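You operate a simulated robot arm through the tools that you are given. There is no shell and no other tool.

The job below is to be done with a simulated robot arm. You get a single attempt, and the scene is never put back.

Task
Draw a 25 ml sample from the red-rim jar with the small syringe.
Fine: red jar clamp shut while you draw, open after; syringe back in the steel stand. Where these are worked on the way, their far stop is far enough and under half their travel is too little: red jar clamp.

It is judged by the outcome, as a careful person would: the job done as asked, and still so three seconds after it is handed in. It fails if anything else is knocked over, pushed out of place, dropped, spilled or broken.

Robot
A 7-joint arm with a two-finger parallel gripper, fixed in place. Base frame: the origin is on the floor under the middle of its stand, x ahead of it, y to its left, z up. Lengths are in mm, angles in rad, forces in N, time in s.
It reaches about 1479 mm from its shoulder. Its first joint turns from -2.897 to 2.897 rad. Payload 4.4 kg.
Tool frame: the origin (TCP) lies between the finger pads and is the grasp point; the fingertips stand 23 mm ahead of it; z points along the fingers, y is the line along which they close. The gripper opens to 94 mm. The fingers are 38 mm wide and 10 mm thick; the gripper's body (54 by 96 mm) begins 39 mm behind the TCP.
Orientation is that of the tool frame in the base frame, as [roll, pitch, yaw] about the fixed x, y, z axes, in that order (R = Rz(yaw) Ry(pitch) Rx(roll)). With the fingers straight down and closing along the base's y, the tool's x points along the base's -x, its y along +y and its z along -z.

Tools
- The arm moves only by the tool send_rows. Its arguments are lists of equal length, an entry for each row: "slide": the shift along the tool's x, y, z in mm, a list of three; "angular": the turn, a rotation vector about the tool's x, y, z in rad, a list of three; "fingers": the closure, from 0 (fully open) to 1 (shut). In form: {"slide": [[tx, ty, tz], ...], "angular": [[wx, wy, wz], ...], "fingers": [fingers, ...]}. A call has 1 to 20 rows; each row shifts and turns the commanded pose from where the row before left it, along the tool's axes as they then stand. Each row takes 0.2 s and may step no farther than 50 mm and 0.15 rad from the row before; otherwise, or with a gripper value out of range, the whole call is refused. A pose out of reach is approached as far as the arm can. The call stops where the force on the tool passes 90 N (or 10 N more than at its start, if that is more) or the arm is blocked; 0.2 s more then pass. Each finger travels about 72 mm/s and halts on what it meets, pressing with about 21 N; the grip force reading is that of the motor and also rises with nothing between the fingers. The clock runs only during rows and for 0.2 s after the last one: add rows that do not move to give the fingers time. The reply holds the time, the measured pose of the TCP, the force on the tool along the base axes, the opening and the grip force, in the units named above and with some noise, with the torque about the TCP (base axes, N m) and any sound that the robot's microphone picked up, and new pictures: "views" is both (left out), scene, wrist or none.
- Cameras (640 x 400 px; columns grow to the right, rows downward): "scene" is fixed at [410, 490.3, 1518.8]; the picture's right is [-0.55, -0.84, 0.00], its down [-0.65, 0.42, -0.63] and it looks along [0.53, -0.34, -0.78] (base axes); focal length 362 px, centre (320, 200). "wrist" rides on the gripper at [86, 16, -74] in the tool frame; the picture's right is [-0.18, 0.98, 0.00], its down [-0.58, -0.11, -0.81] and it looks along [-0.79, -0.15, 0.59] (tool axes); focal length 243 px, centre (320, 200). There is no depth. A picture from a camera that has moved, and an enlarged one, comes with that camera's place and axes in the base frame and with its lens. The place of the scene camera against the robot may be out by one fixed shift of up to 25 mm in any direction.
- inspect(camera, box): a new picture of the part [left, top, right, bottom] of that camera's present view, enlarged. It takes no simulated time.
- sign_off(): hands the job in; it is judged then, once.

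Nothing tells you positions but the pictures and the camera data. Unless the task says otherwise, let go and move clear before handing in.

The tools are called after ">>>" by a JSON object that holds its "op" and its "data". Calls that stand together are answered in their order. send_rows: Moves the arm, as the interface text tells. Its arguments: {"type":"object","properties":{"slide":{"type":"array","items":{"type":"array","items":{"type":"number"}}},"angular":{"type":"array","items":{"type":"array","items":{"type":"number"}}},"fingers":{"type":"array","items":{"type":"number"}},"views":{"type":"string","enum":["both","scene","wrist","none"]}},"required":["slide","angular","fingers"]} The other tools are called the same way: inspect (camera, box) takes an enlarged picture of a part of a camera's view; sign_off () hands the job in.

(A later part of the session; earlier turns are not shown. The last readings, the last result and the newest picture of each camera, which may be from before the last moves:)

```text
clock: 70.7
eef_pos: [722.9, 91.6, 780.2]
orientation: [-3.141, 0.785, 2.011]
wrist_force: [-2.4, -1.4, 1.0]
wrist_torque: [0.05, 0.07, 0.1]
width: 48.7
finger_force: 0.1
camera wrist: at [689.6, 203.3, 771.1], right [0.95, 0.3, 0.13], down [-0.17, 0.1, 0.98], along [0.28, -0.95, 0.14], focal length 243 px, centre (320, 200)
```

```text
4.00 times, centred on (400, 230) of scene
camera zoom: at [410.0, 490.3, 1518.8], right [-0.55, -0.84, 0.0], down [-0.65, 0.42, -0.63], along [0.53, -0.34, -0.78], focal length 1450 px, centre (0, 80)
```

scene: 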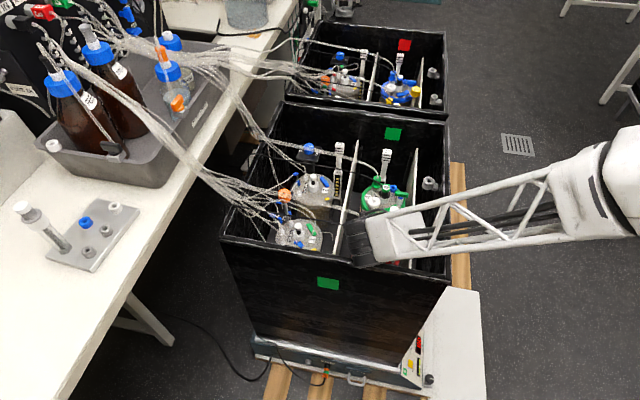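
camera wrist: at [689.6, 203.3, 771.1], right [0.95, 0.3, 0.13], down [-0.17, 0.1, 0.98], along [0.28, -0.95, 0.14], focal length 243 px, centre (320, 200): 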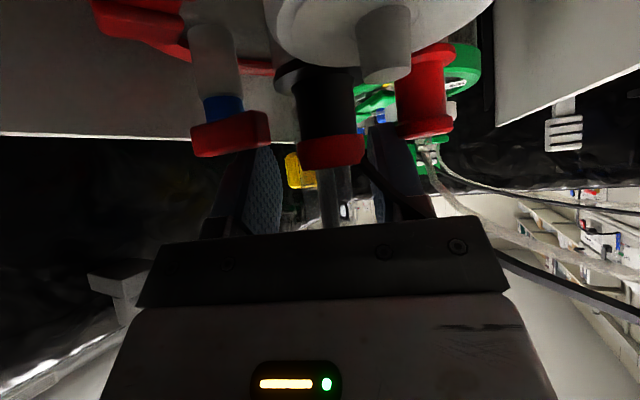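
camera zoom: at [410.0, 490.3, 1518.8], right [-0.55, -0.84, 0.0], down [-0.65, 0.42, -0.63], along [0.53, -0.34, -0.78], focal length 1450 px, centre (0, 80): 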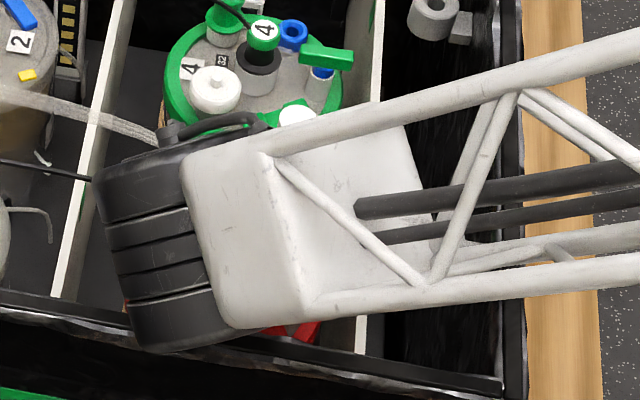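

The syringe stands on its own in the port and the fingers are 49 mm apart. I'll move straight up along it to knob height (about z 837), then look.

>>> {"op": "send_rows", "data": {"slide": [[-8, 0, -8], [-13, 0, -13], [-13, 0, -13], [-13.4, 0, -13.4], [0, 0, 0]], "angular": [[0, 0, 0], [0, 0, 0], [0, 0, 0], [0, 0, 0], [0, 0, 0]], "fingers": [0.47, 0.47, 0.47, 0.47, 0.47], "views": "both"}}

>>> {"op": "inspect", "data": {"camera": "wrist", "box": [230, 60, 430, 240]}}

>>> {"op": "inspect", "data": {"camera": "scene", "box": [340, 180, 460, 280]}}

```text
clock: 71.9
eef_pos: [722.8, 91.0, 846.8]
orientation: [-3.14, 0.784, 2.01]
wrist_force: [-0.1, 0.0, 0.1]
wrist_torque: [-0.01, -0.02, 0.02]
width: 49.8
finger_force: 0.0
camera wrist: at [689.9, 202.8, 838.5], right [0.95, 0.3, 0.13], down [-0.17, 0.1, 0.98], along [0.28, -0.95, 0.14], focal length 243 px, centre (320, 200)
```

scene: 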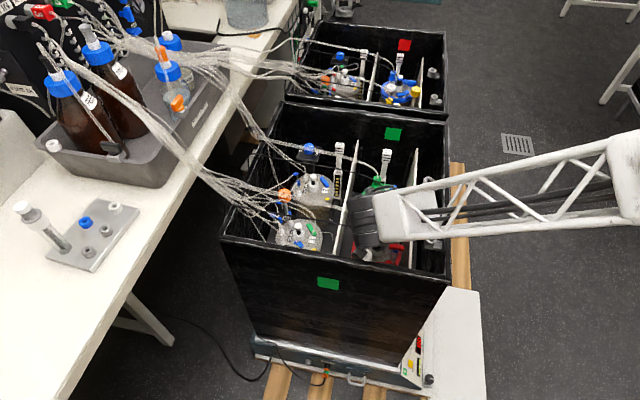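
wrist: 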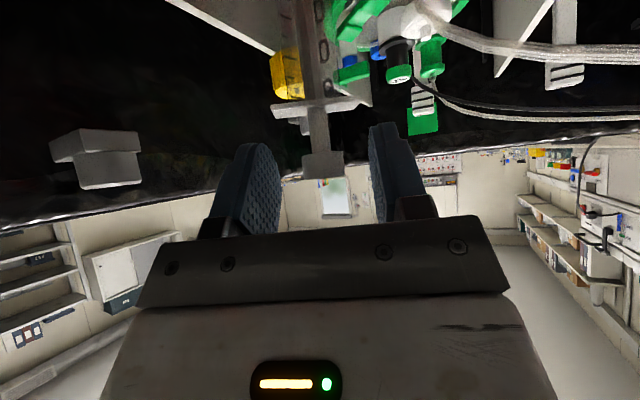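

```text
2.22 times, centred on (330, 150) of wrist
camera zoom: at [689.9, 202.8, 838.5], right [0.95, 0.3, 0.13], down [-0.17, 0.1, 0.98], along [0.28, -0.95, 0.14], focal length 539 px, centre (298, 311)
```

zoom: 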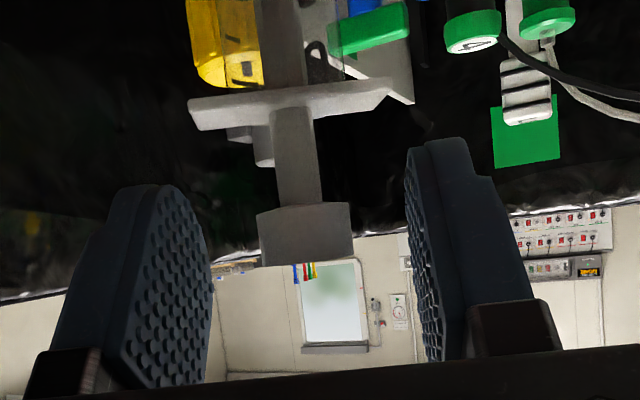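

```text
4.00 times, centred on (400, 230) of scene
camera zoom: at [410.0, 490.3, 1518.8], right [-0.55, -0.84, 0.0], down [-0.65, 0.42, -0.63], along [0.53, -0.34, -0.78], focal length 1450 px, centre (0, 80)
```

zoom: 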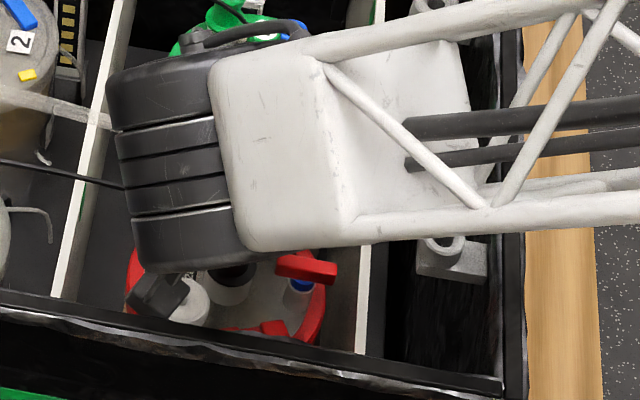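

The knob is centred between the fingers, about 2 mm above grip centre. I'll align to it and close gently on the knob.

>>> {"op": "send_rows", "data": {"slide": [[-4.8, 0.5, 1.6], [0, 0, 0], [0, 0, 0], [0, 0, 0], [0, 0, 0]], "angular": [[0, 0, 0], [0, 0, 0], [0, 0, 0], [0, 0, 0], [0, 0, 0]], "fingers": [0.47, 0.6, 0.72, 0.85, 0.85], "views": "wrist"}}

>>> {"op": "inspect", "data": {"camera": "wrist", "box": [230, 60, 430, 240]}}

```text
clock: 73.1
eef_pos: [727.3, 88.6, 850.1]
orientation: [3.141, 0.786, 2.01]
wrist_force: [-0.4, -0.9, 1.1]
wrist_torque: [-0.07, -0.01, 0.01]
width: 20.9
finger_force: 20.7
camera wrist: at [693.2, 199.3, 841.3], right [0.95, 0.3, 0.13], down [-0.17, 0.1, 0.98], along [0.28, -0.95, 0.14], focal length 243 px, centre (320, 200)
```

wrist: 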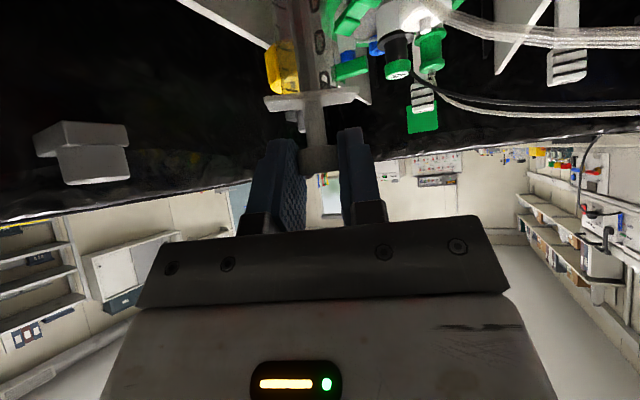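

```text
2.22 times, centred on (330, 150) of wrist
camera zoom: at [693.2, 199.3, 841.3], right [0.95, 0.3, 0.13], down [-0.17, 0.1, 0.98], along [0.28, -0.95, 0.14], focal length 539 px, centre (298, 311)
```

zoom: 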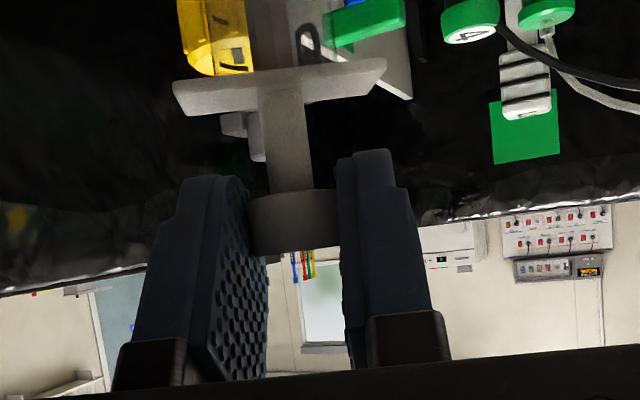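

I have the knob, at a width of 20.9 mm. I'll pull up 10 mm first and check that the barrel stays seated.

>>> {"op": "send_rows", "data": {"slide": [[-1.77, 0, -1.77], [-1.77, 0, -1.77], [-1.77, 0, -1.77], [-1.77, 0, -1.77], [0, 0, 0]], "angular": [[0, 0, 0], [0, 0, 0], [0, 0, 0], [0, 0, 0], [0, 0, 0]], "fingers": [0.85, 0.85, 0.85, 0.85, 0.85], "views": "none"}}

>>> {"op": "inspect", "data": {"camera": "wrist", "box": [230, 20, 430, 200]}}

>>> {"op": "inspect", "data": {"camera": "scene", "box": [340, 180, 460, 280]}}

```text
clock: 74.3
eef_pos: [726.5, 89.4, 859.8]
orientation: [-3.139, 0.785, 2.01]
wrist_force: [0.0, 0.5, 0.7]
wrist_torque: [0.07, 0.0, -0.04]
width: 20.6
finger_force: 20.9
```

```text
2.22 times, centred on (330, 110) of wrist
camera zoom: at [692.6, 199.4, 851.4], right [0.95, 0.3, 0.13], down [-0.17, 0.1, 0.98], along [0.28, -0.95, 0.14], focal length 539 px, centre (298, 400)
```

zoom: 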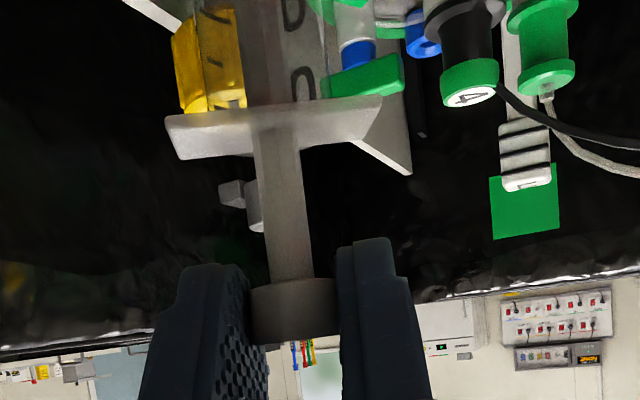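

```text
4.00 times, centred on (400, 230) of scene
camera zoom: at [410.0, 490.3, 1518.8], right [-0.55, -0.84, 0.0], down [-0.65, 0.42, -0.63], along [0.53, -0.34, -0.78], focal length 1450 px, centre (0, 80)
```

zoom: 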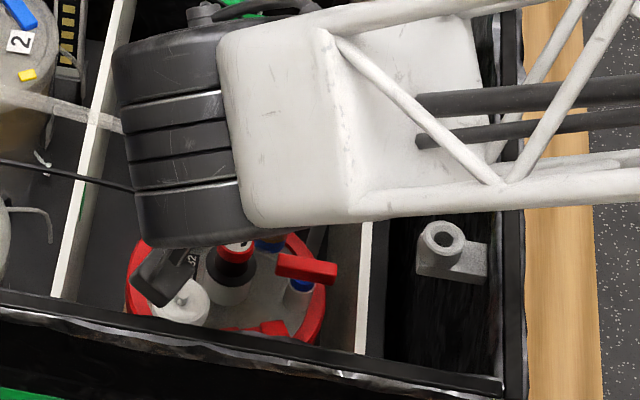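

The barrel stays seated while the plunger extends, with almost no force. I'll draw most of the rest of the travel, to about 44 mm total.

>>> {"op": "send_rows", "data": {"slide": [[-4, 0, -4], [-4, 0, -4], [-4, 0, -4], [-4, 0, -4], [-4, 0, -4], [-4, 0, -4], [0, 0, 0]], "angular": [[0, 0, 0], [0, 0, 0], [0, 0, 0], [0, 0, 0], [0, 0, 0], [0, 0, 0], [0, 0, 0]], "fingers": [0.85, 0.85, 0.85, 0.85, 0.85, 0.85, 0.85], "views": "both"}}

>>> {"op": "inspect", "data": {"camera": "wrist", "box": [230, 0, 430, 180]}}

>>> {"op": "inspect", "data": {"camera": "wrist", "box": [280, 0, 360, 60]}}

>>> {"op": "inspect", "data": {"camera": "scene", "box": [340, 180, 460, 280]}}

```text
clock: 75.9
eef_pos: [725.7, 87.9, 892.4]
orientation: [3.142, 0.785, 2.009]
wrist_force: [1.1, -0.2, 0.3]
wrist_torque: [-0.03, 0.0, -0.04]
width: 20.6
finger_force: 20.7
camera wrist: at [692.5, 199.5, 884.5], right [0.95, 0.3, 0.13], down [-0.17, 0.1, 0.98], along [0.28, -0.95, 0.14], focal length 243 px, centre (320, 200)
```

scene: 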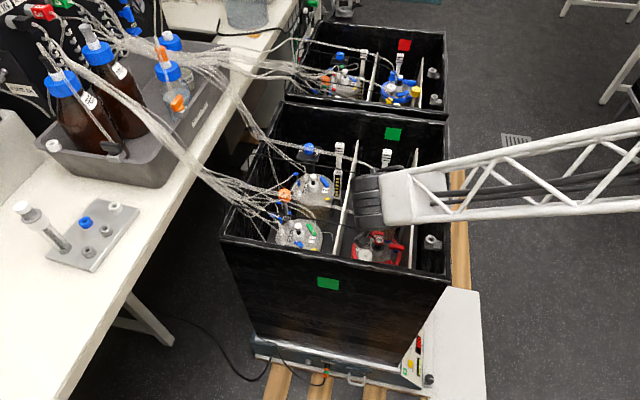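
wrist: 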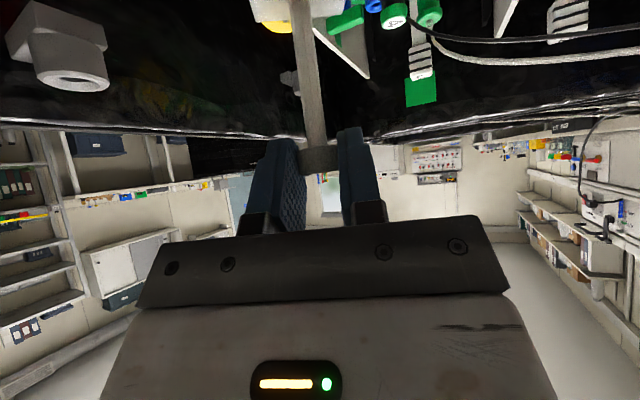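

```text
2.22 times, centred on (330, 90) of wrist
camera zoom: at [692.5, 199.5, 884.5], right [0.95, 0.3, 0.13], down [-0.17, 0.1, 0.98], along [0.28, -0.95, 0.14], focal length 539 px, centre (298, 444)
```

zoom: 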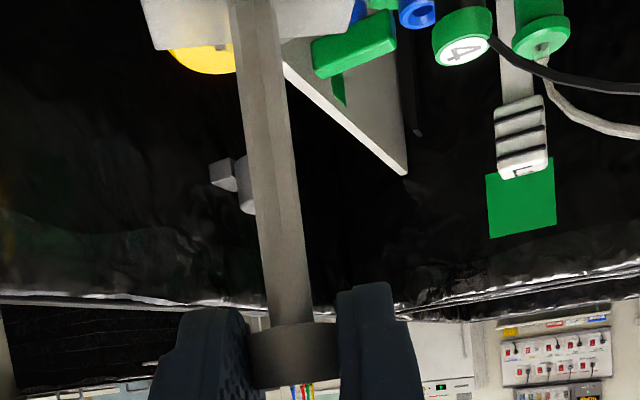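

```text
6.67 times, centred on (320, 30) of wrist
camera zoom: at [692.5, 199.5, 884.5], right [0.95, 0.3, 0.13], down [-0.17, 0.1, 0.98], along [0.28, -0.95, 0.14], focal length 1618 px, centre (320, 1333)
```

zoom: 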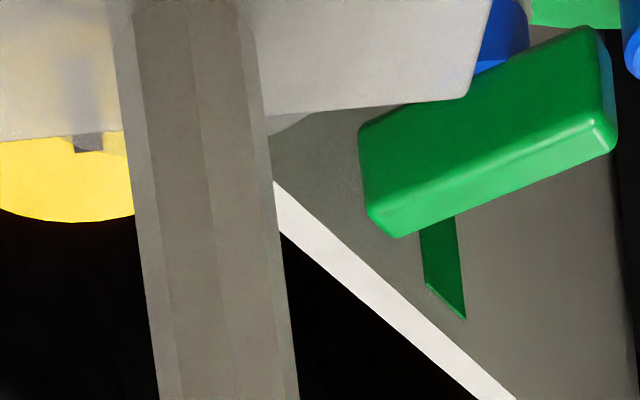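

```text
4.00 times, centred on (400, 230) of scene
camera zoom: at [410.0, 490.3, 1518.8], right [-0.55, -0.84, 0.0], down [-0.65, 0.42, -0.63], along [0.53, -0.34, -0.78], focal length 1450 px, centre (0, 80)
```

zoom: 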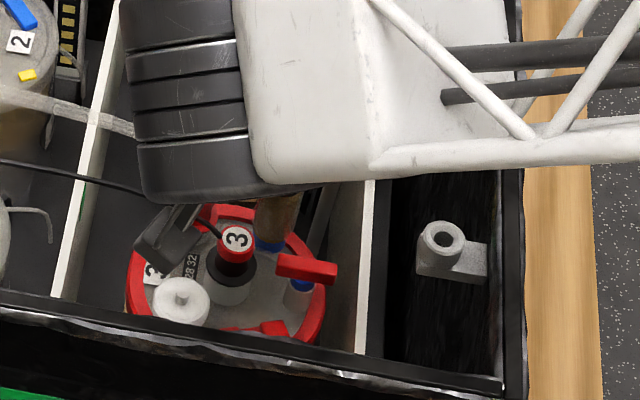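

Brownish liquid is visible in the barrel and the barrel hasn't moved. I'll pull the remaining ~5 mm and average some readings.

>>> {"op": "send_rows", "data": {"slide": [[-1.8, 0, -1.8], [-1.8, 0, -1.8], [0, 0, 0]], "angular": [[0, 0, 0], [0, 0, 0], [0, 0, 0]], "fingers": [0.85, 0.85, 0.85], "views": "none"}}

>>> {"op": "send_rows", "data": {"slide": [[0, 0, 0]], "angular": [[0, 0, 0]], "fingers": [0.85], "views": "none"}}

>>> {"op": "send_rows", "data": {"slide": [[0, 0, 0]], "angular": [[0, 0, 0]], "fingers": [0.85], "views": "none"}}

>>> {"op": "inspect", "data": {"camera": "scene", "box": [385, 200, 425, 250]}}

```text
clock: 76.7
eef_pos: [726.8, 89.3, 897.8]
orientation: [-3.142, 0.786, 2.008]
wrist_force: [-0.1, -1.1, -1.5]
wrist_torque: [-0.01, 0.0, -0.02]
width: 20.4
finger_force: 20.6
```

```text
clock: 77.1
eef_pos: [726.2, 90.2, 898.1]
orientation: [3.141, 0.786, 2.009]
wrist_force: [-1.5, -0.8, -0.7]
wrist_torque: [-0.01, 0.06, -0.04]
width: 20.6
finger_force: 20.7
```

```text
clock: 77.5
eef_pos: [726.6, 90.4, 896.9]
orientation: [3.141, 0.785, 2.008]
wrist_force: [-0.4, 0.4, -0.6]
wrist_torque: [0.07, 0.03, 0.0]
width: 20.6
finger_force: 21.0
```

```text
8.00 times, centred on (405, 225) of scene
camera zoom: at [410.0, 490.3, 1518.8], right [-0.55, -0.84, 0.0], down [-0.65, 0.42, -0.63], along [0.53, -0.34, -0.78], focal length 2899 px, centre (-360, 0)
```

zoom: 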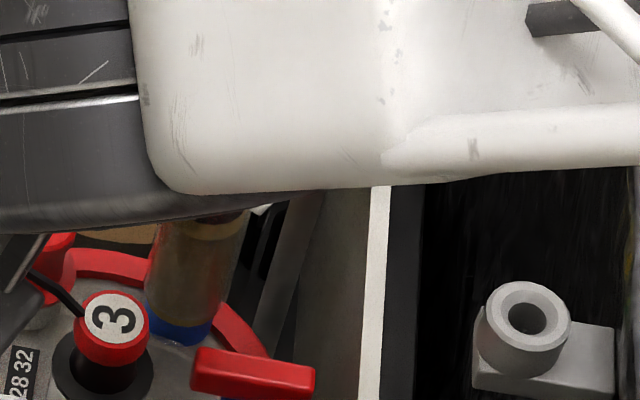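

About 48–49 mm is drawn by command (47.6 mm measured). I'll release the knob, back off slightly, and check that the plunger stays where it is.

>>> {"op": "send_rows", "data": {"slide": [[0, 0, 0], [0, 0, 0], [0, 0, 0], [5, 0, -5], [0, 0, 0]], "angular": [[0, 0, 0], [0, 0, 0], [0, 0, 0], [0, 0, 0], [0, 0, 0]], "fingers": [0.7, 0.58, 0.47, 0.47, 0.47], "views": "wrist"}}

>>> {"op": "inspect", "data": {"camera": "wrist", "box": [230, 40, 430, 220]}}

>>> {"op": "inspect", "data": {"camera": "scene", "box": [340, 180, 460, 280]}}

```text
clock: 78.7
eef_pos: [724.0, 95.8, 898.0]
orientation: [3.141, 0.784, 2.01]
wrist_force: [0.5, 0.1, 0.1]
wrist_torque: [0.02, 0.0, -0.01]
width: 49.8
finger_force: 0.0
camera wrist: at [690.0, 206.2, 889.1], right [0.95, 0.3, 0.13], down [-0.17, 0.1, 0.98], along [0.28, -0.95, 0.14], focal length 243 px, centre (320, 200)
```

wrist: 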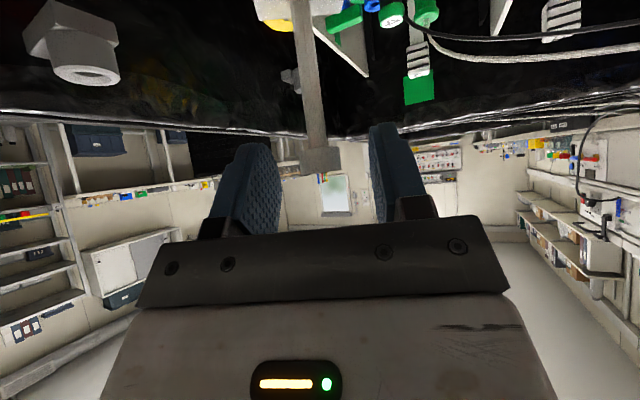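

```text
2.22 times, centred on (330, 130) of wrist
camera zoom: at [690.0, 206.2, 889.1], right [0.95, 0.3, 0.13], down [-0.17, 0.1, 0.98], along [0.28, -0.95, 0.14], focal length 539 px, centre (298, 356)
```

zoom: 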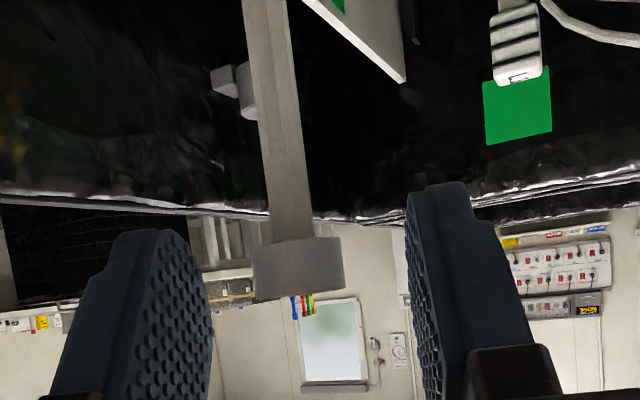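

```text
4.00 times, centred on (400, 230) of scene
camera zoom: at [410.0, 490.3, 1518.8], right [-0.55, -0.84, 0.0], down [-0.65, 0.42, -0.63], along [0.53, -0.34, -0.78], focal length 1450 px, centre (0, 80)
```

zoom: 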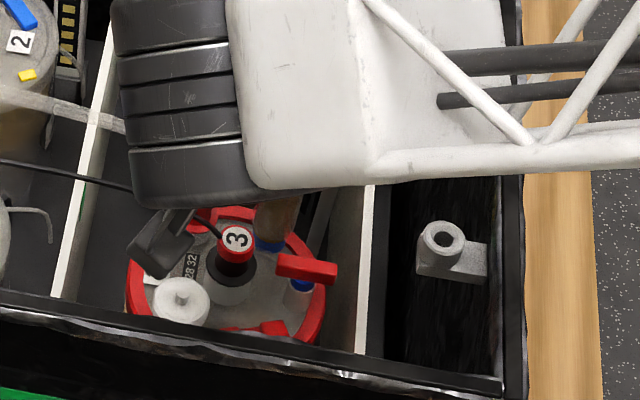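

The plunger holds its position. I'll come down along the barrel part-way and read the stopper against the scale.

>>> {"op": "send_rows", "data": {"slide": [[14.14, -0.9, 14.14], [14.14, 0, 14.14], [14.14, 0, 14.14], [0, 0, 0]], "angular": [[0, 0, 0], [0, 0, 0], [0, 0, 0], [0, 0, 0]], "fingers": [0.47, 0.47, 0.47, 0.47], "views": "wrist"}}

>>> {"op": "inspect", "data": {"camera": "wrist", "box": [230, 0, 430, 180]}}

>>> {"op": "inspect", "data": {"camera": "wrist", "box": [270, 0, 370, 80]}}

```text
clock: 79.7
eef_pos: [720.6, 95.1, 839.0]
orientation: [-3.141, 0.787, 2.009]
wrist_force: [4.1, -5.2, -0.8]
wrist_torque: [-0.17, -0.1, -0.33]
width: 49.8
finger_force: 0.0
camera wrist: at [687.9, 206.6, 830.4], right [0.95, 0.3, 0.13], down [-0.17, 0.1, 0.98], along [0.28, -0.95, 0.14], focal length 243 px, centre (320, 200)
```

wrist: 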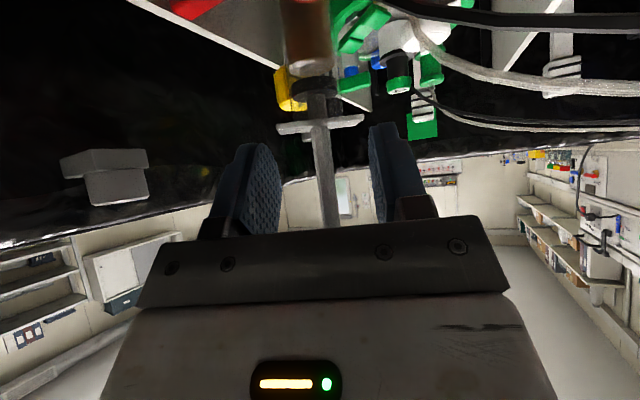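

```text
2.22 times, centred on (330, 90) of wrist
camera zoom: at [687.9, 206.6, 830.4], right [0.95, 0.3, 0.13], down [-0.17, 0.1, 0.98], along [0.28, -0.95, 0.14], focal length 539 px, centre (298, 444)
```

zoom: 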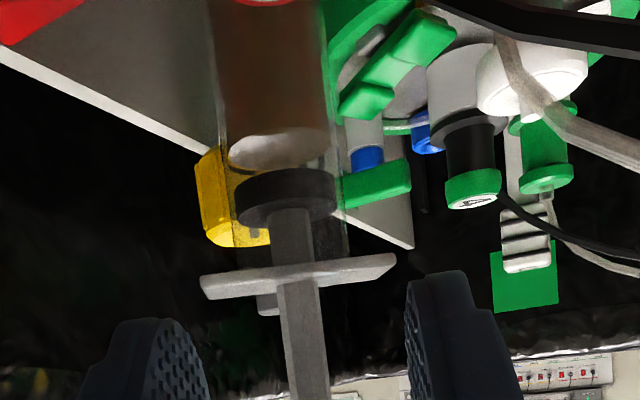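

```text
5.00 times, centred on (320, 40) of wrist
camera zoom: at [687.9, 206.6, 830.4], right [0.95, 0.3, 0.13], down [-0.17, 0.1, 0.98], along [0.28, -0.95, 0.14], focal length 1213 px, centre (320, 1000)
```

zoom: 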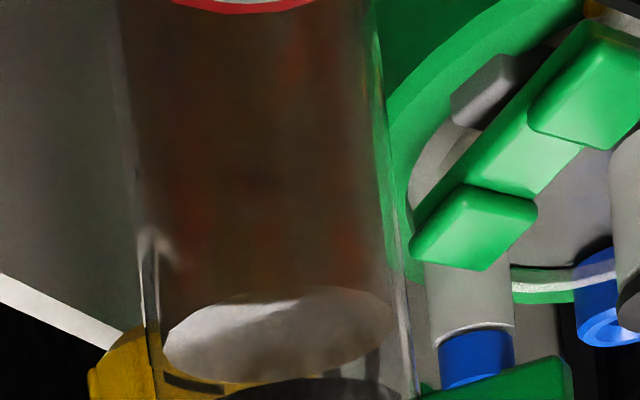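

There's a light push: the camera is touching the box wall because I'd backed off too far. I'll move forward 3.5 mm straight away and re-centre laterally.

>>> {"op": "send_rows", "data": {"slide": [[-2.5, 1.4, 2.5], [0, 0, 0]], "angular": [[0, 0, 0], [0, 0, 0]], "fingers": [0.47, 0.47], "views": "none"}}

>>> {"op": "inspect", "data": {"camera": "wrist", "box": [230, 0, 430, 180]}}

```text
clock: 80.3
eef_pos: [724.1, 92.5, 840.1]
orientation: [-3.14, 0.786, 2.011]
wrist_force: [-0.2, -0.2, -0.6]
wrist_torque: [0.0, -0.02, -0.02]
width: 50.1
finger_force: 0.0
```

```text
2.22 times, centred on (330, 90) of wrist
camera zoom: at [690.2, 203.5, 830.7], right [0.95, 0.3, 0.13], down [-0.17, 0.1, 0.98], along [0.28, -0.95, 0.14], focal length 539 px, centre (298, 444)
```

zoom: 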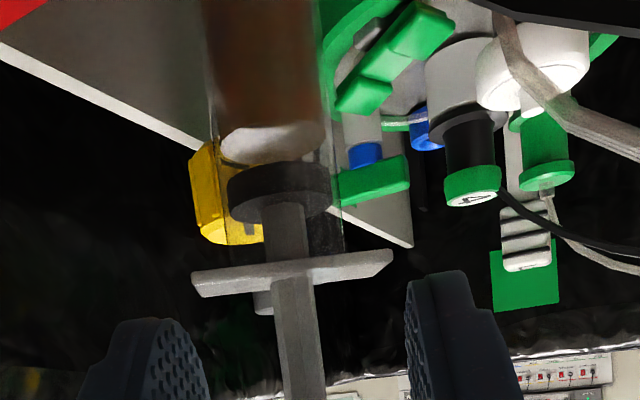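

The contact is gone and the syringe is centred. I'll continue straight down in steps, watching for contact as the knob passes the hand.

>>> {"op": "send_rows", "data": {"slide": [[7.07, 0, 7.07], [7.07, 0, 7.07], [7.07, 0, 7.07], [0, 0, 0]], "angular": [[0, 0, 0], [0, 0, 0], [0, 0, 0], [0, 0, 0]], "fingers": [0.47, 0.47, 0.47, 0.47], "views": "none"}}

>>> {"op": "inspect", "data": {"camera": "wrist", "box": [230, 20, 430, 200]}}

>>> {"op": "inspect", "data": {"camera": "wrist", "box": [280, 60, 360, 140]}}

```text
clock: 81.3
eef_pos: [724.5, 92.7, 808.5]
orientation: [3.14, 0.786, 2.012]
wrist_force: [-0.1, 0.3, 0.1]
wrist_torque: [0.0, 0.0, 0.01]
width: 49.9
finger_force: 0.1
```

```text
2.22 times, centred on (330, 110) of wrist
camera zoom: at [690.8, 203.4, 800.2], right [0.95, 0.3, 0.13], down [-0.17, 0.1, 0.98], along [0.28, -0.95, 0.14], focal length 539 px, centre (298, 400)
```

zoom: 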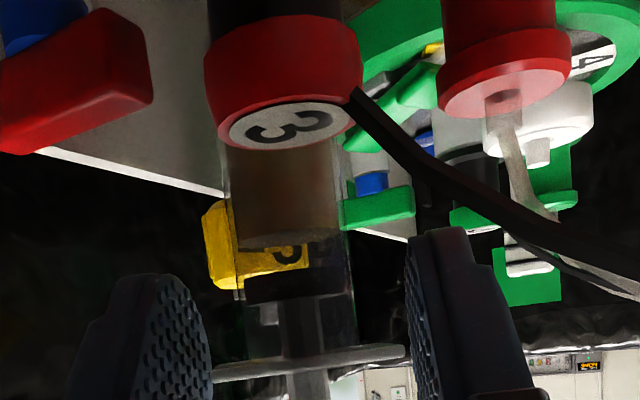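

```text
5.00 times, centred on (320, 100) of wrist
camera zoom: at [690.8, 203.4, 800.2], right [0.95, 0.3, 0.13], down [-0.17, 0.1, 0.98], along [0.28, -0.95, 0.14], focal length 1213 px, centre (320, 700)
```

zoom: 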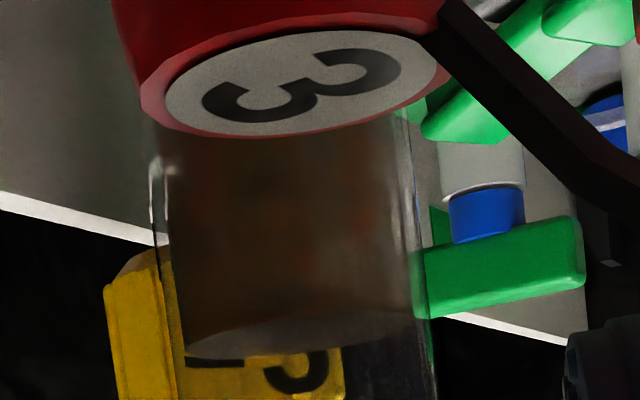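

From here I can compare the stopper face with the ticks. I'll enlarge that region to read the volume properly before gripping the barrel.

>>> {"op": "inspect", "data": {"camera": "wrist", "box": [290, 105, 350, 155]}}

>>> {"op": "send_rows", "data": {"slide": [[5.3, 0, 5.3], [5.3, 0, 5.3], [0, 0, 0]], "angular": [[0, 0, 0], [0, 0, 0], [0, 0, 0]], "fingers": [0.47, 0.47, 0.47], "views": "none"}}

>>> {"op": "inspect", "data": {"camera": "wrist", "box": [280, 120, 360, 190]}}

>>> {"op": "inspect", "data": {"camera": "wrist", "box": [230, 80, 430, 240]}}

```text
8.00 times, centred on (320, 130) of wrist
camera zoom: at [690.8, 203.4, 800.2], right [0.95, 0.3, 0.13], down [-0.17, 0.1, 0.98], along [0.28, -0.95, 0.14], focal length 1941 px, centre (320, 760)
```

zoom: 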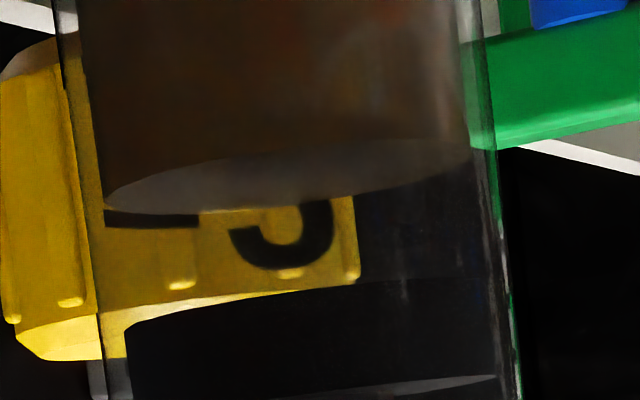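

```text
clock: 82.1
eef_pos: [723.7, 92.2, 793.0]
orientation: [3.141, 0.784, 2.008]
wrist_force: [-0.7, 0.3, 0.6]
wrist_torque: [0.04, -0.03, 0.01]
width: 49.9
finger_force: 0.1
```

```text
5.71 times, centred on (320, 155) of wrist
camera zoom: at [691.2, 202.9, 785.2], right [0.95, 0.3, 0.13], down [-0.17, 0.1, 0.98], along [0.28, -0.95, 0.14], focal length 1386 px, centre (320, 457)
```

zoom: 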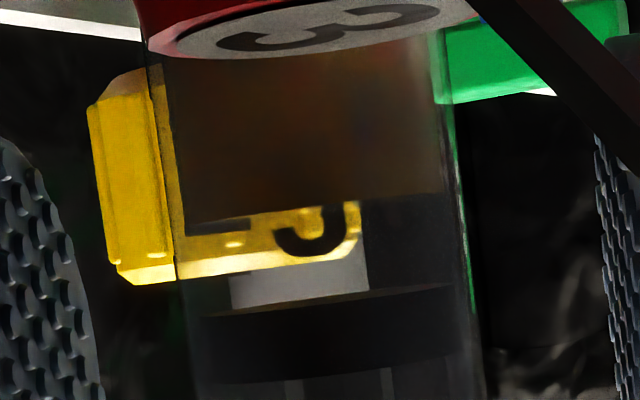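

```text
2.50 times, centred on (330, 160) of wrist
camera zoom: at [691.2, 202.9, 785.2], right [0.95, 0.3, 0.13], down [-0.17, 0.1, 0.98], along [0.28, -0.95, 0.14], focal length 606 px, centre (295, 300)
```

zoom: 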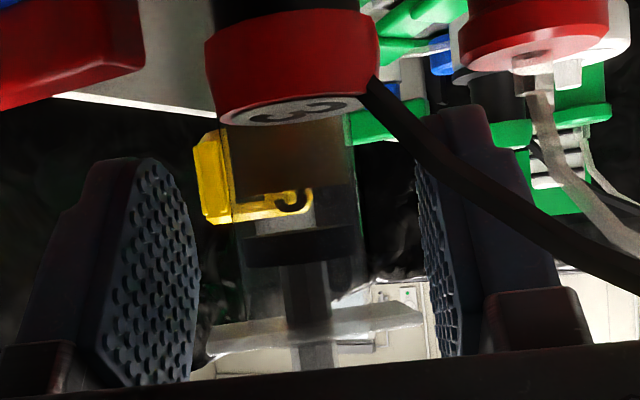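

Edge-on, the stopper face is about 8 mm above the 20 tick, which reads roughly 24 ml; the ticks are about 10 mm per 5 ml. I need about 2.2 mm more, so I'll go back up to the knob for a small extra pull.

>>> {"op": "send_rows", "data": {"slide": [[-14.8, 0, -14.8], [-14.8, 0, -14.8], [-14.8, 0, -14.8], [-14.8, 0, -14.8], [-14.8, 0, -14.8], [0, 0, 0]], "angular": [[0, 0, 0], [0, 0, 0], [0, 0, 0], [0, 0, 0], [0, 0, 0], [0, 0, 0]], "fingers": [0.47, 0.47, 0.47, 0.47, 0.47, 0.47], "views": "none"}}

>>> {"op": "inspect", "data": {"camera": "wrist", "box": [230, 40, 430, 220]}}

```text
clock: 83.5
eef_pos: [726.0, 92.1, 897.5]
orientation: [-3.141, 0.786, 2.009]
wrist_force: [-0.1, 0.3, 0.0]
wrist_torque: [-0.01, -0.01, -0.01]
width: 49.8
finger_force: 0.0
```

```text
2.22 times, centred on (330, 130) of wrist
camera zoom: at [692.2, 203.5, 888.9], right [0.95, 0.3, 0.13], down [-0.17, 0.1, 0.98], along [0.28, -0.95, 0.14], focal length 539 px, centre (298, 356)
```

zoom: 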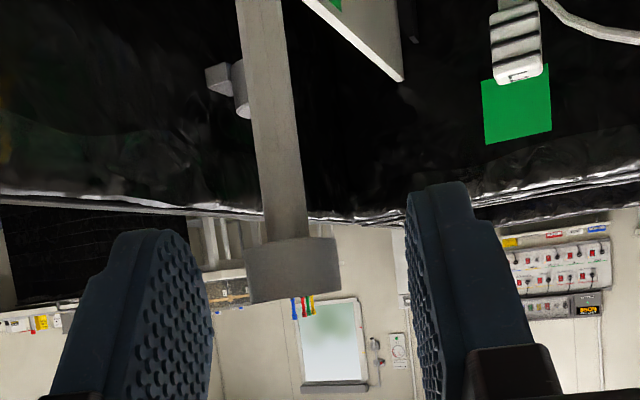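

The knob is between the fingers again. I'll centre, grip it and pull 2.3 mm more.

>>> {"op": "send_rows", "data": {"slide": [[-2.1, -1.2, 2.1], [0, 0, 0], [0, 0, 0], [0, 0, 0], [0, 0, 0]], "angular": [[0, 0, 0], [0, 0, 0], [0, 0, 0], [0, 0, 0], [0, 0, 0]], "fingers": [0.47, 0.6, 0.72, 0.85, 0.85], "views": "none"}}

>>> {"op": "send_rows", "data": {"slide": [[-0.8, 0, -0.8], [-0.83, 0, -0.83], [0, 0, 0]], "angular": [[0, 0, 0], [0, 0, 0], [0, 0, 0]], "fingers": [0.85, 0.85, 0.85], "views": "none"}}

>>> {"op": "send_rows", "data": {"slide": [[0, 0, 0]], "angular": [[0, 0, 0]], "fingers": [0.85], "views": "wrist"}}

```text
clock: 84.7
eef_pos: [725.5, 88.1, 896.3]
orientation: [-3.141, 0.787, 2.009]
wrist_force: [0.3, -0.5, 0.8]
wrist_torque: [0.04, 0.01, -0.02]
width: 20.4
finger_force: 21.3
```

```text
clock: 85.5
eef_pos: [725.8, 89.2, 901.3]
orientation: [-3.14, 0.784, 2.008]
wrist_force: [0.1, 0.3, -0.7]
wrist_torque: [0.0, -0.04, -0.01]
width: 20.4
finger_force: 20.3
```

```text
clock: 85.9
eef_pos: [725.8, 89.3, 899.7]
orientation: [-3.141, 0.786, 2.01]
wrist_force: [0.8, 0.2, 1.5]
wrist_torque: [-0.01, -0.01, 0.01]
width: 20.4
finger_force: 21.0
camera wrist: at [691.7, 199.9, 891.8], right [0.95, 0.3, 0.13], down [-0.17, 0.1, 0.98], along [0.28, -0.95, 0.14], focal length 243 px, centre (320, 200)
```

wrist: 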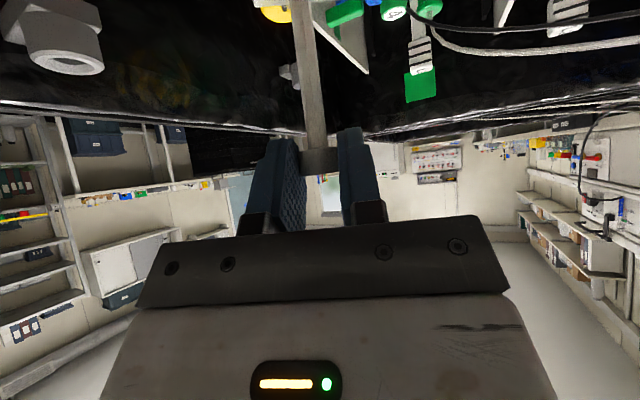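

The TCP reads about 900.5 against 850 at the start, so roughly 50 mm of travel. I'll release, come down again and re-read the scale.

>>> {"op": "send_rows", "data": {"slide": [[0, 0, 0], [0, 0, 0], [0, 0, 0], [2.6, 0.4, -2.6], [0, 0, 0]], "angular": [[0, 0, 0], [0, 0, 0], [0, 0, 0], [0, 0, 0], [0, 0, 0]], "fingers": [0.7, 0.58, 0.47, 0.47, 0.47], "views": "none"}}

>>> {"op": "send_rows", "data": {"slide": [[12, 0, 12], [14, 0, 14], [14, 0, 14], [14, 0, 14], [12, 0, 12], [9.6, 0, 9.6], [0, 0, 0]], "angular": [[0, 0, 0], [0, 0, 0], [0, 0, 0], [0, 0, 0], [0, 0, 0], [0, 0, 0], [0, 0, 0]], "fingers": [0.47, 0.47, 0.47, 0.47, 0.47, 0.47, 0.47], "views": "none"}}

>>> {"op": "inspect", "data": {"camera": "wrist", "box": [280, 120, 360, 190]}}

>>> {"op": "inspect", "data": {"camera": "wrist", "box": [230, 80, 430, 240]}}

```text
clock: 87.1
eef_pos: [724.5, 92.5, 899.9]
orientation: [3.14, 0.786, 2.008]
wrist_force: [-0.4, 0.4, -0.3]
wrist_torque: [0.01, -0.02, 0.01]
width: 49.9
finger_force: 0.0
```

```text
clock: 88.7
eef_pos: [723.4, 92.3, 792.6]
orientation: [-3.139, 0.785, 2.011]
wrist_force: [0.6, 0.1, 0.6]
wrist_torque: [0.01, -0.01, 0.03]
width: 49.6
finger_force: 0.1
```

```text
5.71 times, centred on (320, 155) of wrist
camera zoom: at [690.5, 203.1, 785.3], right [0.95, 0.3, 0.13], down [-0.17, 0.1, 0.98], along [0.28, -0.95, 0.14], focal length 1386 px, centre (320, 457)
```

zoom: 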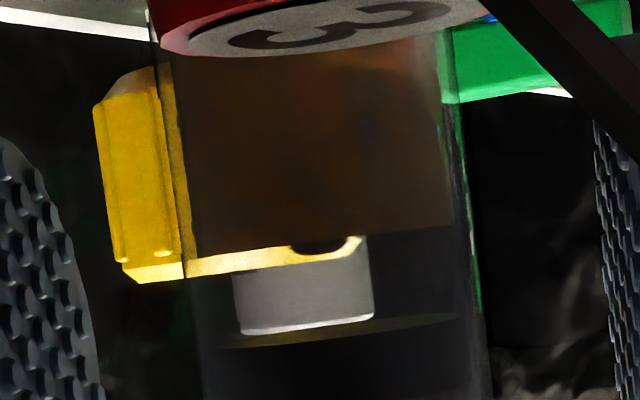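

```text
2.50 times, centred on (330, 160) of wrist
camera zoom: at [690.5, 203.1, 785.3], right [0.95, 0.3, 0.13], down [-0.17, 0.1, 0.98], along [0.28, -0.95, 0.14], focal length 606 px, centre (295, 300)
```

zoom: 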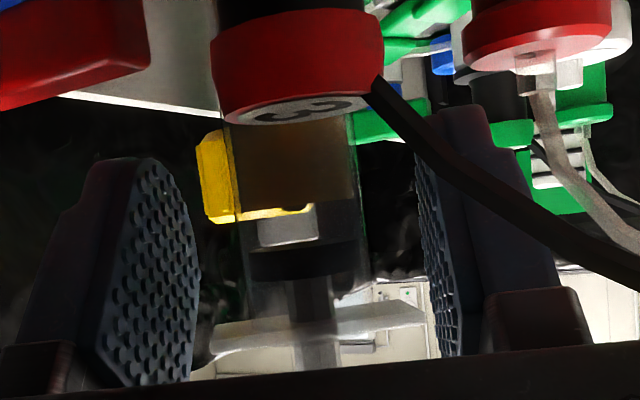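

The stopper moved up another ~2.8 mm, so it now reads about 25 ml on the scale. I'll go down the last 11.5 mm and grip the barrel below the flange.

>>> {"op": "send_rows", "data": {"slide": [[4, 0, 4], [4.1, 0, 4.1], [0, 0, 0], [0, 0, 0], [0, 0, 0], [0, 0, 0]], "angular": [[0, 0, 0], [0, 0, 0], [0, 0, 0], [0, 0, 0], [0, 0, 0], [0, 0, 0]], "fingers": [0.47, 0.47, 0.56, 0.66, 0.78, 0.8], "views": "wrist"}}

>>> {"op": "inspect", "data": {"camera": "wrist", "box": [230, 80, 430, 240]}}

```text
clock: 90.1
eef_pos: [724.1, 91.7, 782.5]
orientation: [-3.141, 0.786, 2.01]
wrist_force: [1.8, 1.5, -2.4]
wrist_torque: [0.04, -0.14, 0.08]
width: 25.3
finger_force: 21.1
camera wrist: at [690.4, 203.3, 773.8], right [0.95, 0.3, 0.13], down [-0.17, 0.1, 0.98], along [0.28, -0.95, 0.14], focal length 243 px, centre (320, 200)
```

wrist: 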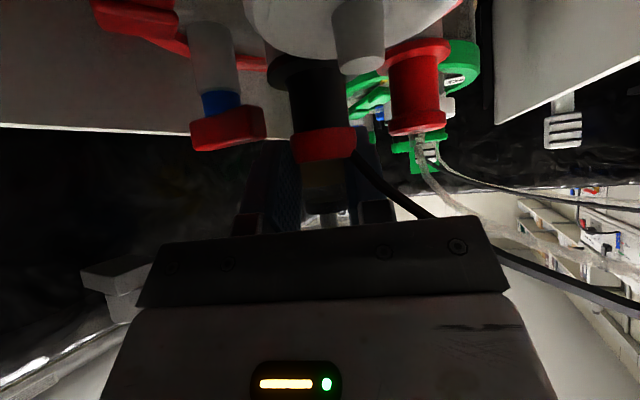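

```text
2.50 times, centred on (330, 160) of wrist
camera zoom: at [690.4, 203.3, 773.8], right [0.95, 0.3, 0.13], down [-0.17, 0.1, 0.98], along [0.28, -0.95, 0.14], focal length 606 px, centre (295, 300)
```

zoom: 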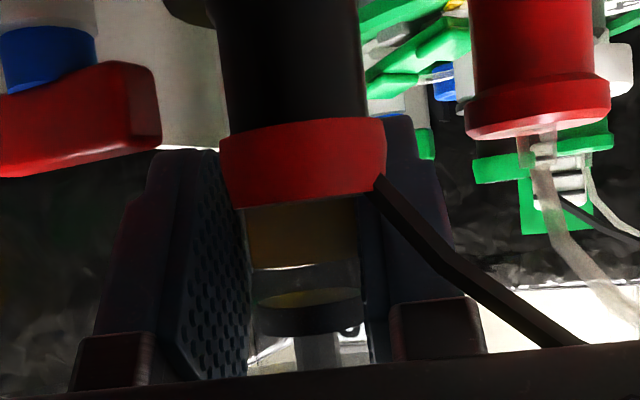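

Gripped at 25.3 mm. I'll lift straight up slowly out of the port.

>>> {"op": "send_rows", "data": {"slide": [[-2, 0, -2], [-3, 0, -3], [-4, 0, -4], [-6, 0, -6], [-8, 0, -8], [0, 0, 0]], "angular": [[0, 0, 0], [0, 0, 0], [0, 0, 0], [0, 0, 0], [0, 0, 0], [0, 0, 0]], "fingers": [0.82, 0.82, 0.82, 0.82, 0.82, 0.82], "views": "wrist"}}

>>> {"op": "inspect", "data": {"camera": "wrist", "box": [230, 20, 430, 220]}}

```text
clock: 91.5
eef_pos: [725.5, 92.8, 815.2]
orientation: [-3.14, 0.785, 2.008]
wrist_force: [0.0, 0.2, -0.7]
wrist_torque: [0.02, 0.03, 0.0]
width: 25.2
finger_force: 21.6
camera wrist: at [691.2, 203.2, 806.1], right [0.95, 0.3, 0.13], down [-0.17, 0.1, 0.98], along [0.28, -0.95, 0.14], focal length 243 px, centre (320, 200)
```

wrist: 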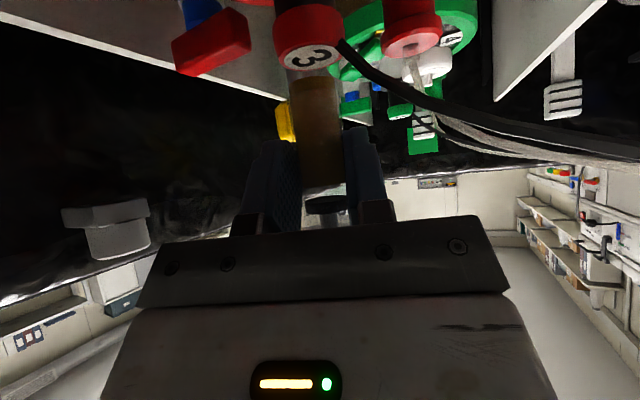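

```text
2.00 times, centred on (330, 120) of wrist
camera zoom: at [691.2, 203.2, 806.1], right [0.95, 0.3, 0.13], down [-0.17, 0.1, 0.98], along [0.28, -0.95, 0.14], focal length 485 px, centre (300, 360)
```

zoom: 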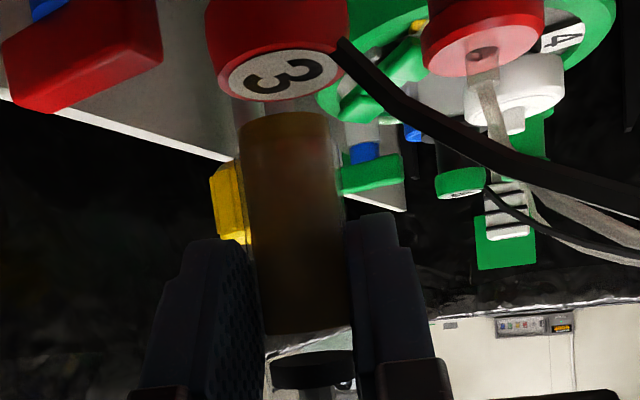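

The syringe is free, with brown liquid in it and the plunger still out. I'll raise it high and carry it back by the same route, reversing the wrist turn.

>>> {"op": "send_rows", "data": {"slide": [[-31, 0, -31], [-31, 0, -31], [-31, 0, -31], [-31, 0, -31], [-31, 0, -31], [-31, 0, -31], [-31, 0, -31], [26.3, 21.8, -26.3], [26.3, 21.8, -26.3], [26.3, 21.8, -26.3], [26.3, 21.8, -26.3], [26.3, 21.8, -26.3], [26.3, 21.8, -26.3], [26.3, 21.8, -26.3], [26.3, 21.8, -26.3], [26.3, 21.8, -26.3], [0, 0, 0]], "angular": [[0, 0, 0], [0, 0, 0], [0, 0, 0], [0, 0, 0], [0, 0, 0], [0, 0, 0], [0, 0, 0], [0, 0, 0], [0, 0, 0], [0, 0, 0], [0, 0, 0], [0, 0, 0], [0, 0, 0], [0, 0, 0], [0, 0, 0], [0, 0, 0], [0, 0, 0]], "fingers": [0.82, 0.82, 0.82, 0.82, 0.82, 0.82, 0.82, 0.82, 0.82, 0.82, 0.82, 0.82, 0.82, 0.82, 0.82, 0.82, 0.82], "views": "both"}}

>>> {"op": "inspect", "data": {"camera": "wrist", "box": [230, 20, 430, 230]}}

>>> {"op": "inspect", "data": {"camera": "scene", "box": [330, 180, 460, 280]}}

```text
clock: 95.1
eef_pos: [762.6, 479.6, 1121.3]
orientation: [3.141, 0.784, 2.007]
wrist_force: [0.2, -0.4, 0.2]
wrist_torque: [0.0, 0.0, 0.02]
width: 25.5
finger_force: 20.7
camera wrist: at [728.3, 590.5, 1113.1], right [0.95, 0.3, 0.13], down [-0.17, 0.1, 0.98], along [0.28, -0.95, 0.14], focal length 243 px, centre (320, 200)
```

scene: 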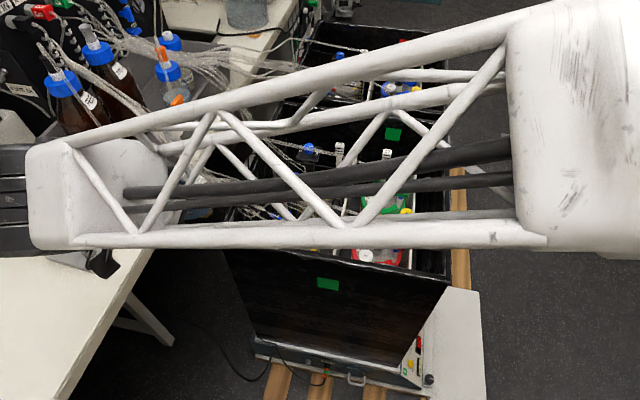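
wrist: 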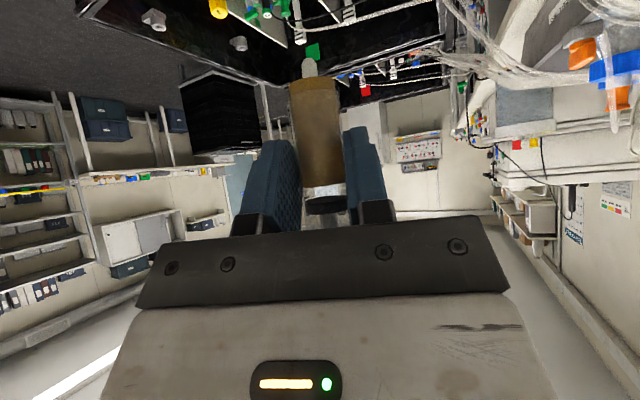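

```text
1.90 times, centred on (330, 125) of wrist
camera zoom: at [728.3, 590.5, 1113.1], right [0.95, 0.3, 0.13], down [-0.17, 0.1, 0.98], along [0.28, -0.95, 0.14], focal length 462 px, centre (301, 343)
```

zoom: 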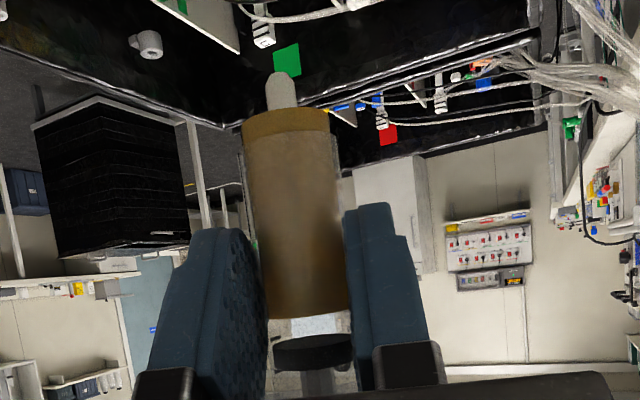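

```text
4.00 times, centred on (395, 230) of scene
camera zoom: at [410.0, 490.3, 1518.8], right [-0.55, -0.84, 0.0], down [-0.65, 0.42, -0.63], along [0.53, -0.34, -0.78], focal length 1450 px, centre (20, 80)
```

zoom: 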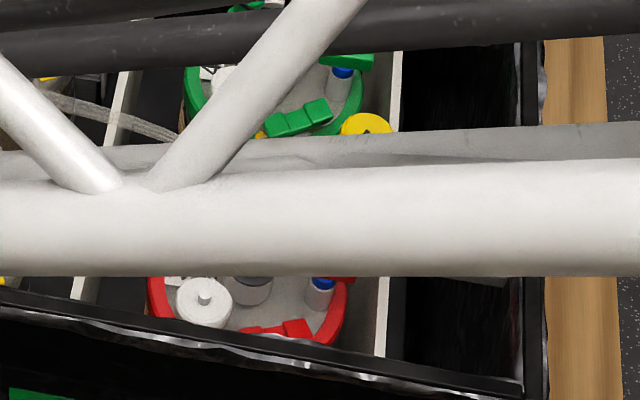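

The sample is in the syringe with the stopper steady. I'll turn the wrist back to azimuth 45° here.

>>> {"op": "send_rows", "data": {"slide": [[0, 0, 0], [0, 0, 0], [0, 0, 0], [0, 0, 0], [0, 0, 0], [0, 0, 0], [0, 0, 0], [0, 0, 0], [0, 0, 0], [0, 0, 0], [0, 0, 0], [0, 0, 0], [0, 0, 0], [0, 0, 0]], "angular": [[-0.1044, 0, -0.1044], [-0.1044, 0, -0.1044], [-0.1044, 0, -0.1044], [-0.1044, 0, -0.1044], [-0.1044, 0, -0.1044], [-0.1044, 0, -0.1044], [-0.1044, 0, -0.1044], [-0.1044, 0, -0.1044], [-0.1044, 0, -0.1044], [-0.1044, 0, -0.1044], [-0.1044, 0, -0.1044], [-0.1044, 0, -0.1044], [-0.1044, 0, -0.1044], [0, 0, 0]], "fingers": [0.82, 0.82, 0.82, 0.82, 0.82, 0.82, 0.82, 0.82, 0.82, 0.82, 0.82, 0.82, 0.82, 0.82], "views": "none"}}

>>> {"op": "send_rows", "data": {"slide": [[-33.6, -7, 33.6], [-33.6, -7, 33.6], [-33.6, -7, 33.6], [-33.6, -7, 33.6], [-30, -6, 30], [0, 0, 0]], "angular": [[0, 0, 0], [0, 0, 0], [0, 0, 0], [0, 0, 0], [0, 0, 0], [0, 0, 0]], "fingers": [0.82, 0.82, 0.82, 0.82, 0.82, 0.82], "views": "both"}}

```text
clock: 98.1
eef_pos: [759.8, 479.3, 1121.1]
orientation: [3.138, 0.786, -2.356]
wrist_force: [0.1, 0.4, -0.3]
wrist_torque: [-0.02, -0.03, 0.03]
width: 25.5
finger_force: 21.0
```

```text
clock: 99.5
eef_pos: [948.0, 618.3, 1122.9]
orientation: [3.139, 0.785, -2.356]
wrist_force: [-0.2, 0.7, -0.5]
wrist_torque: [0.03, -0.03, -0.05]
width: 25.0
finger_force: 21.0
camera wrist: at [856.6, 550.5, 1114.3], right [-0.6, 0.79, 0.13], down [-0.03, -0.19, 0.98], along [0.8, 0.59, 0.14], focal length 243 px, centre (320, 200)
```

scene: 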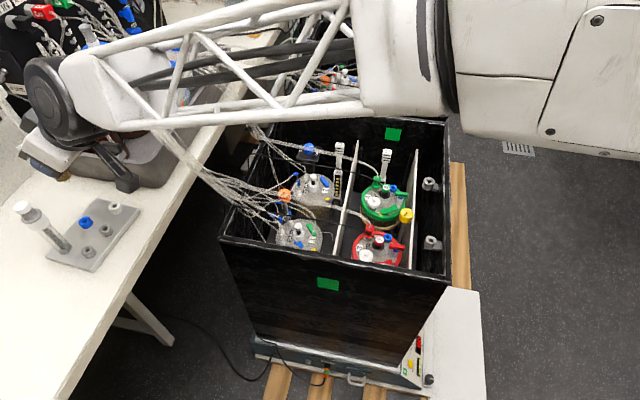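
wrist: 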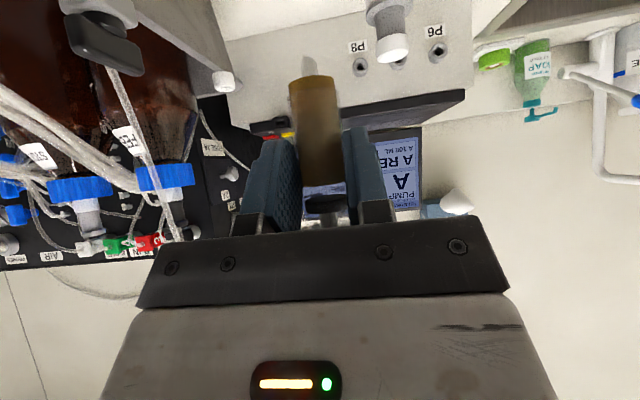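

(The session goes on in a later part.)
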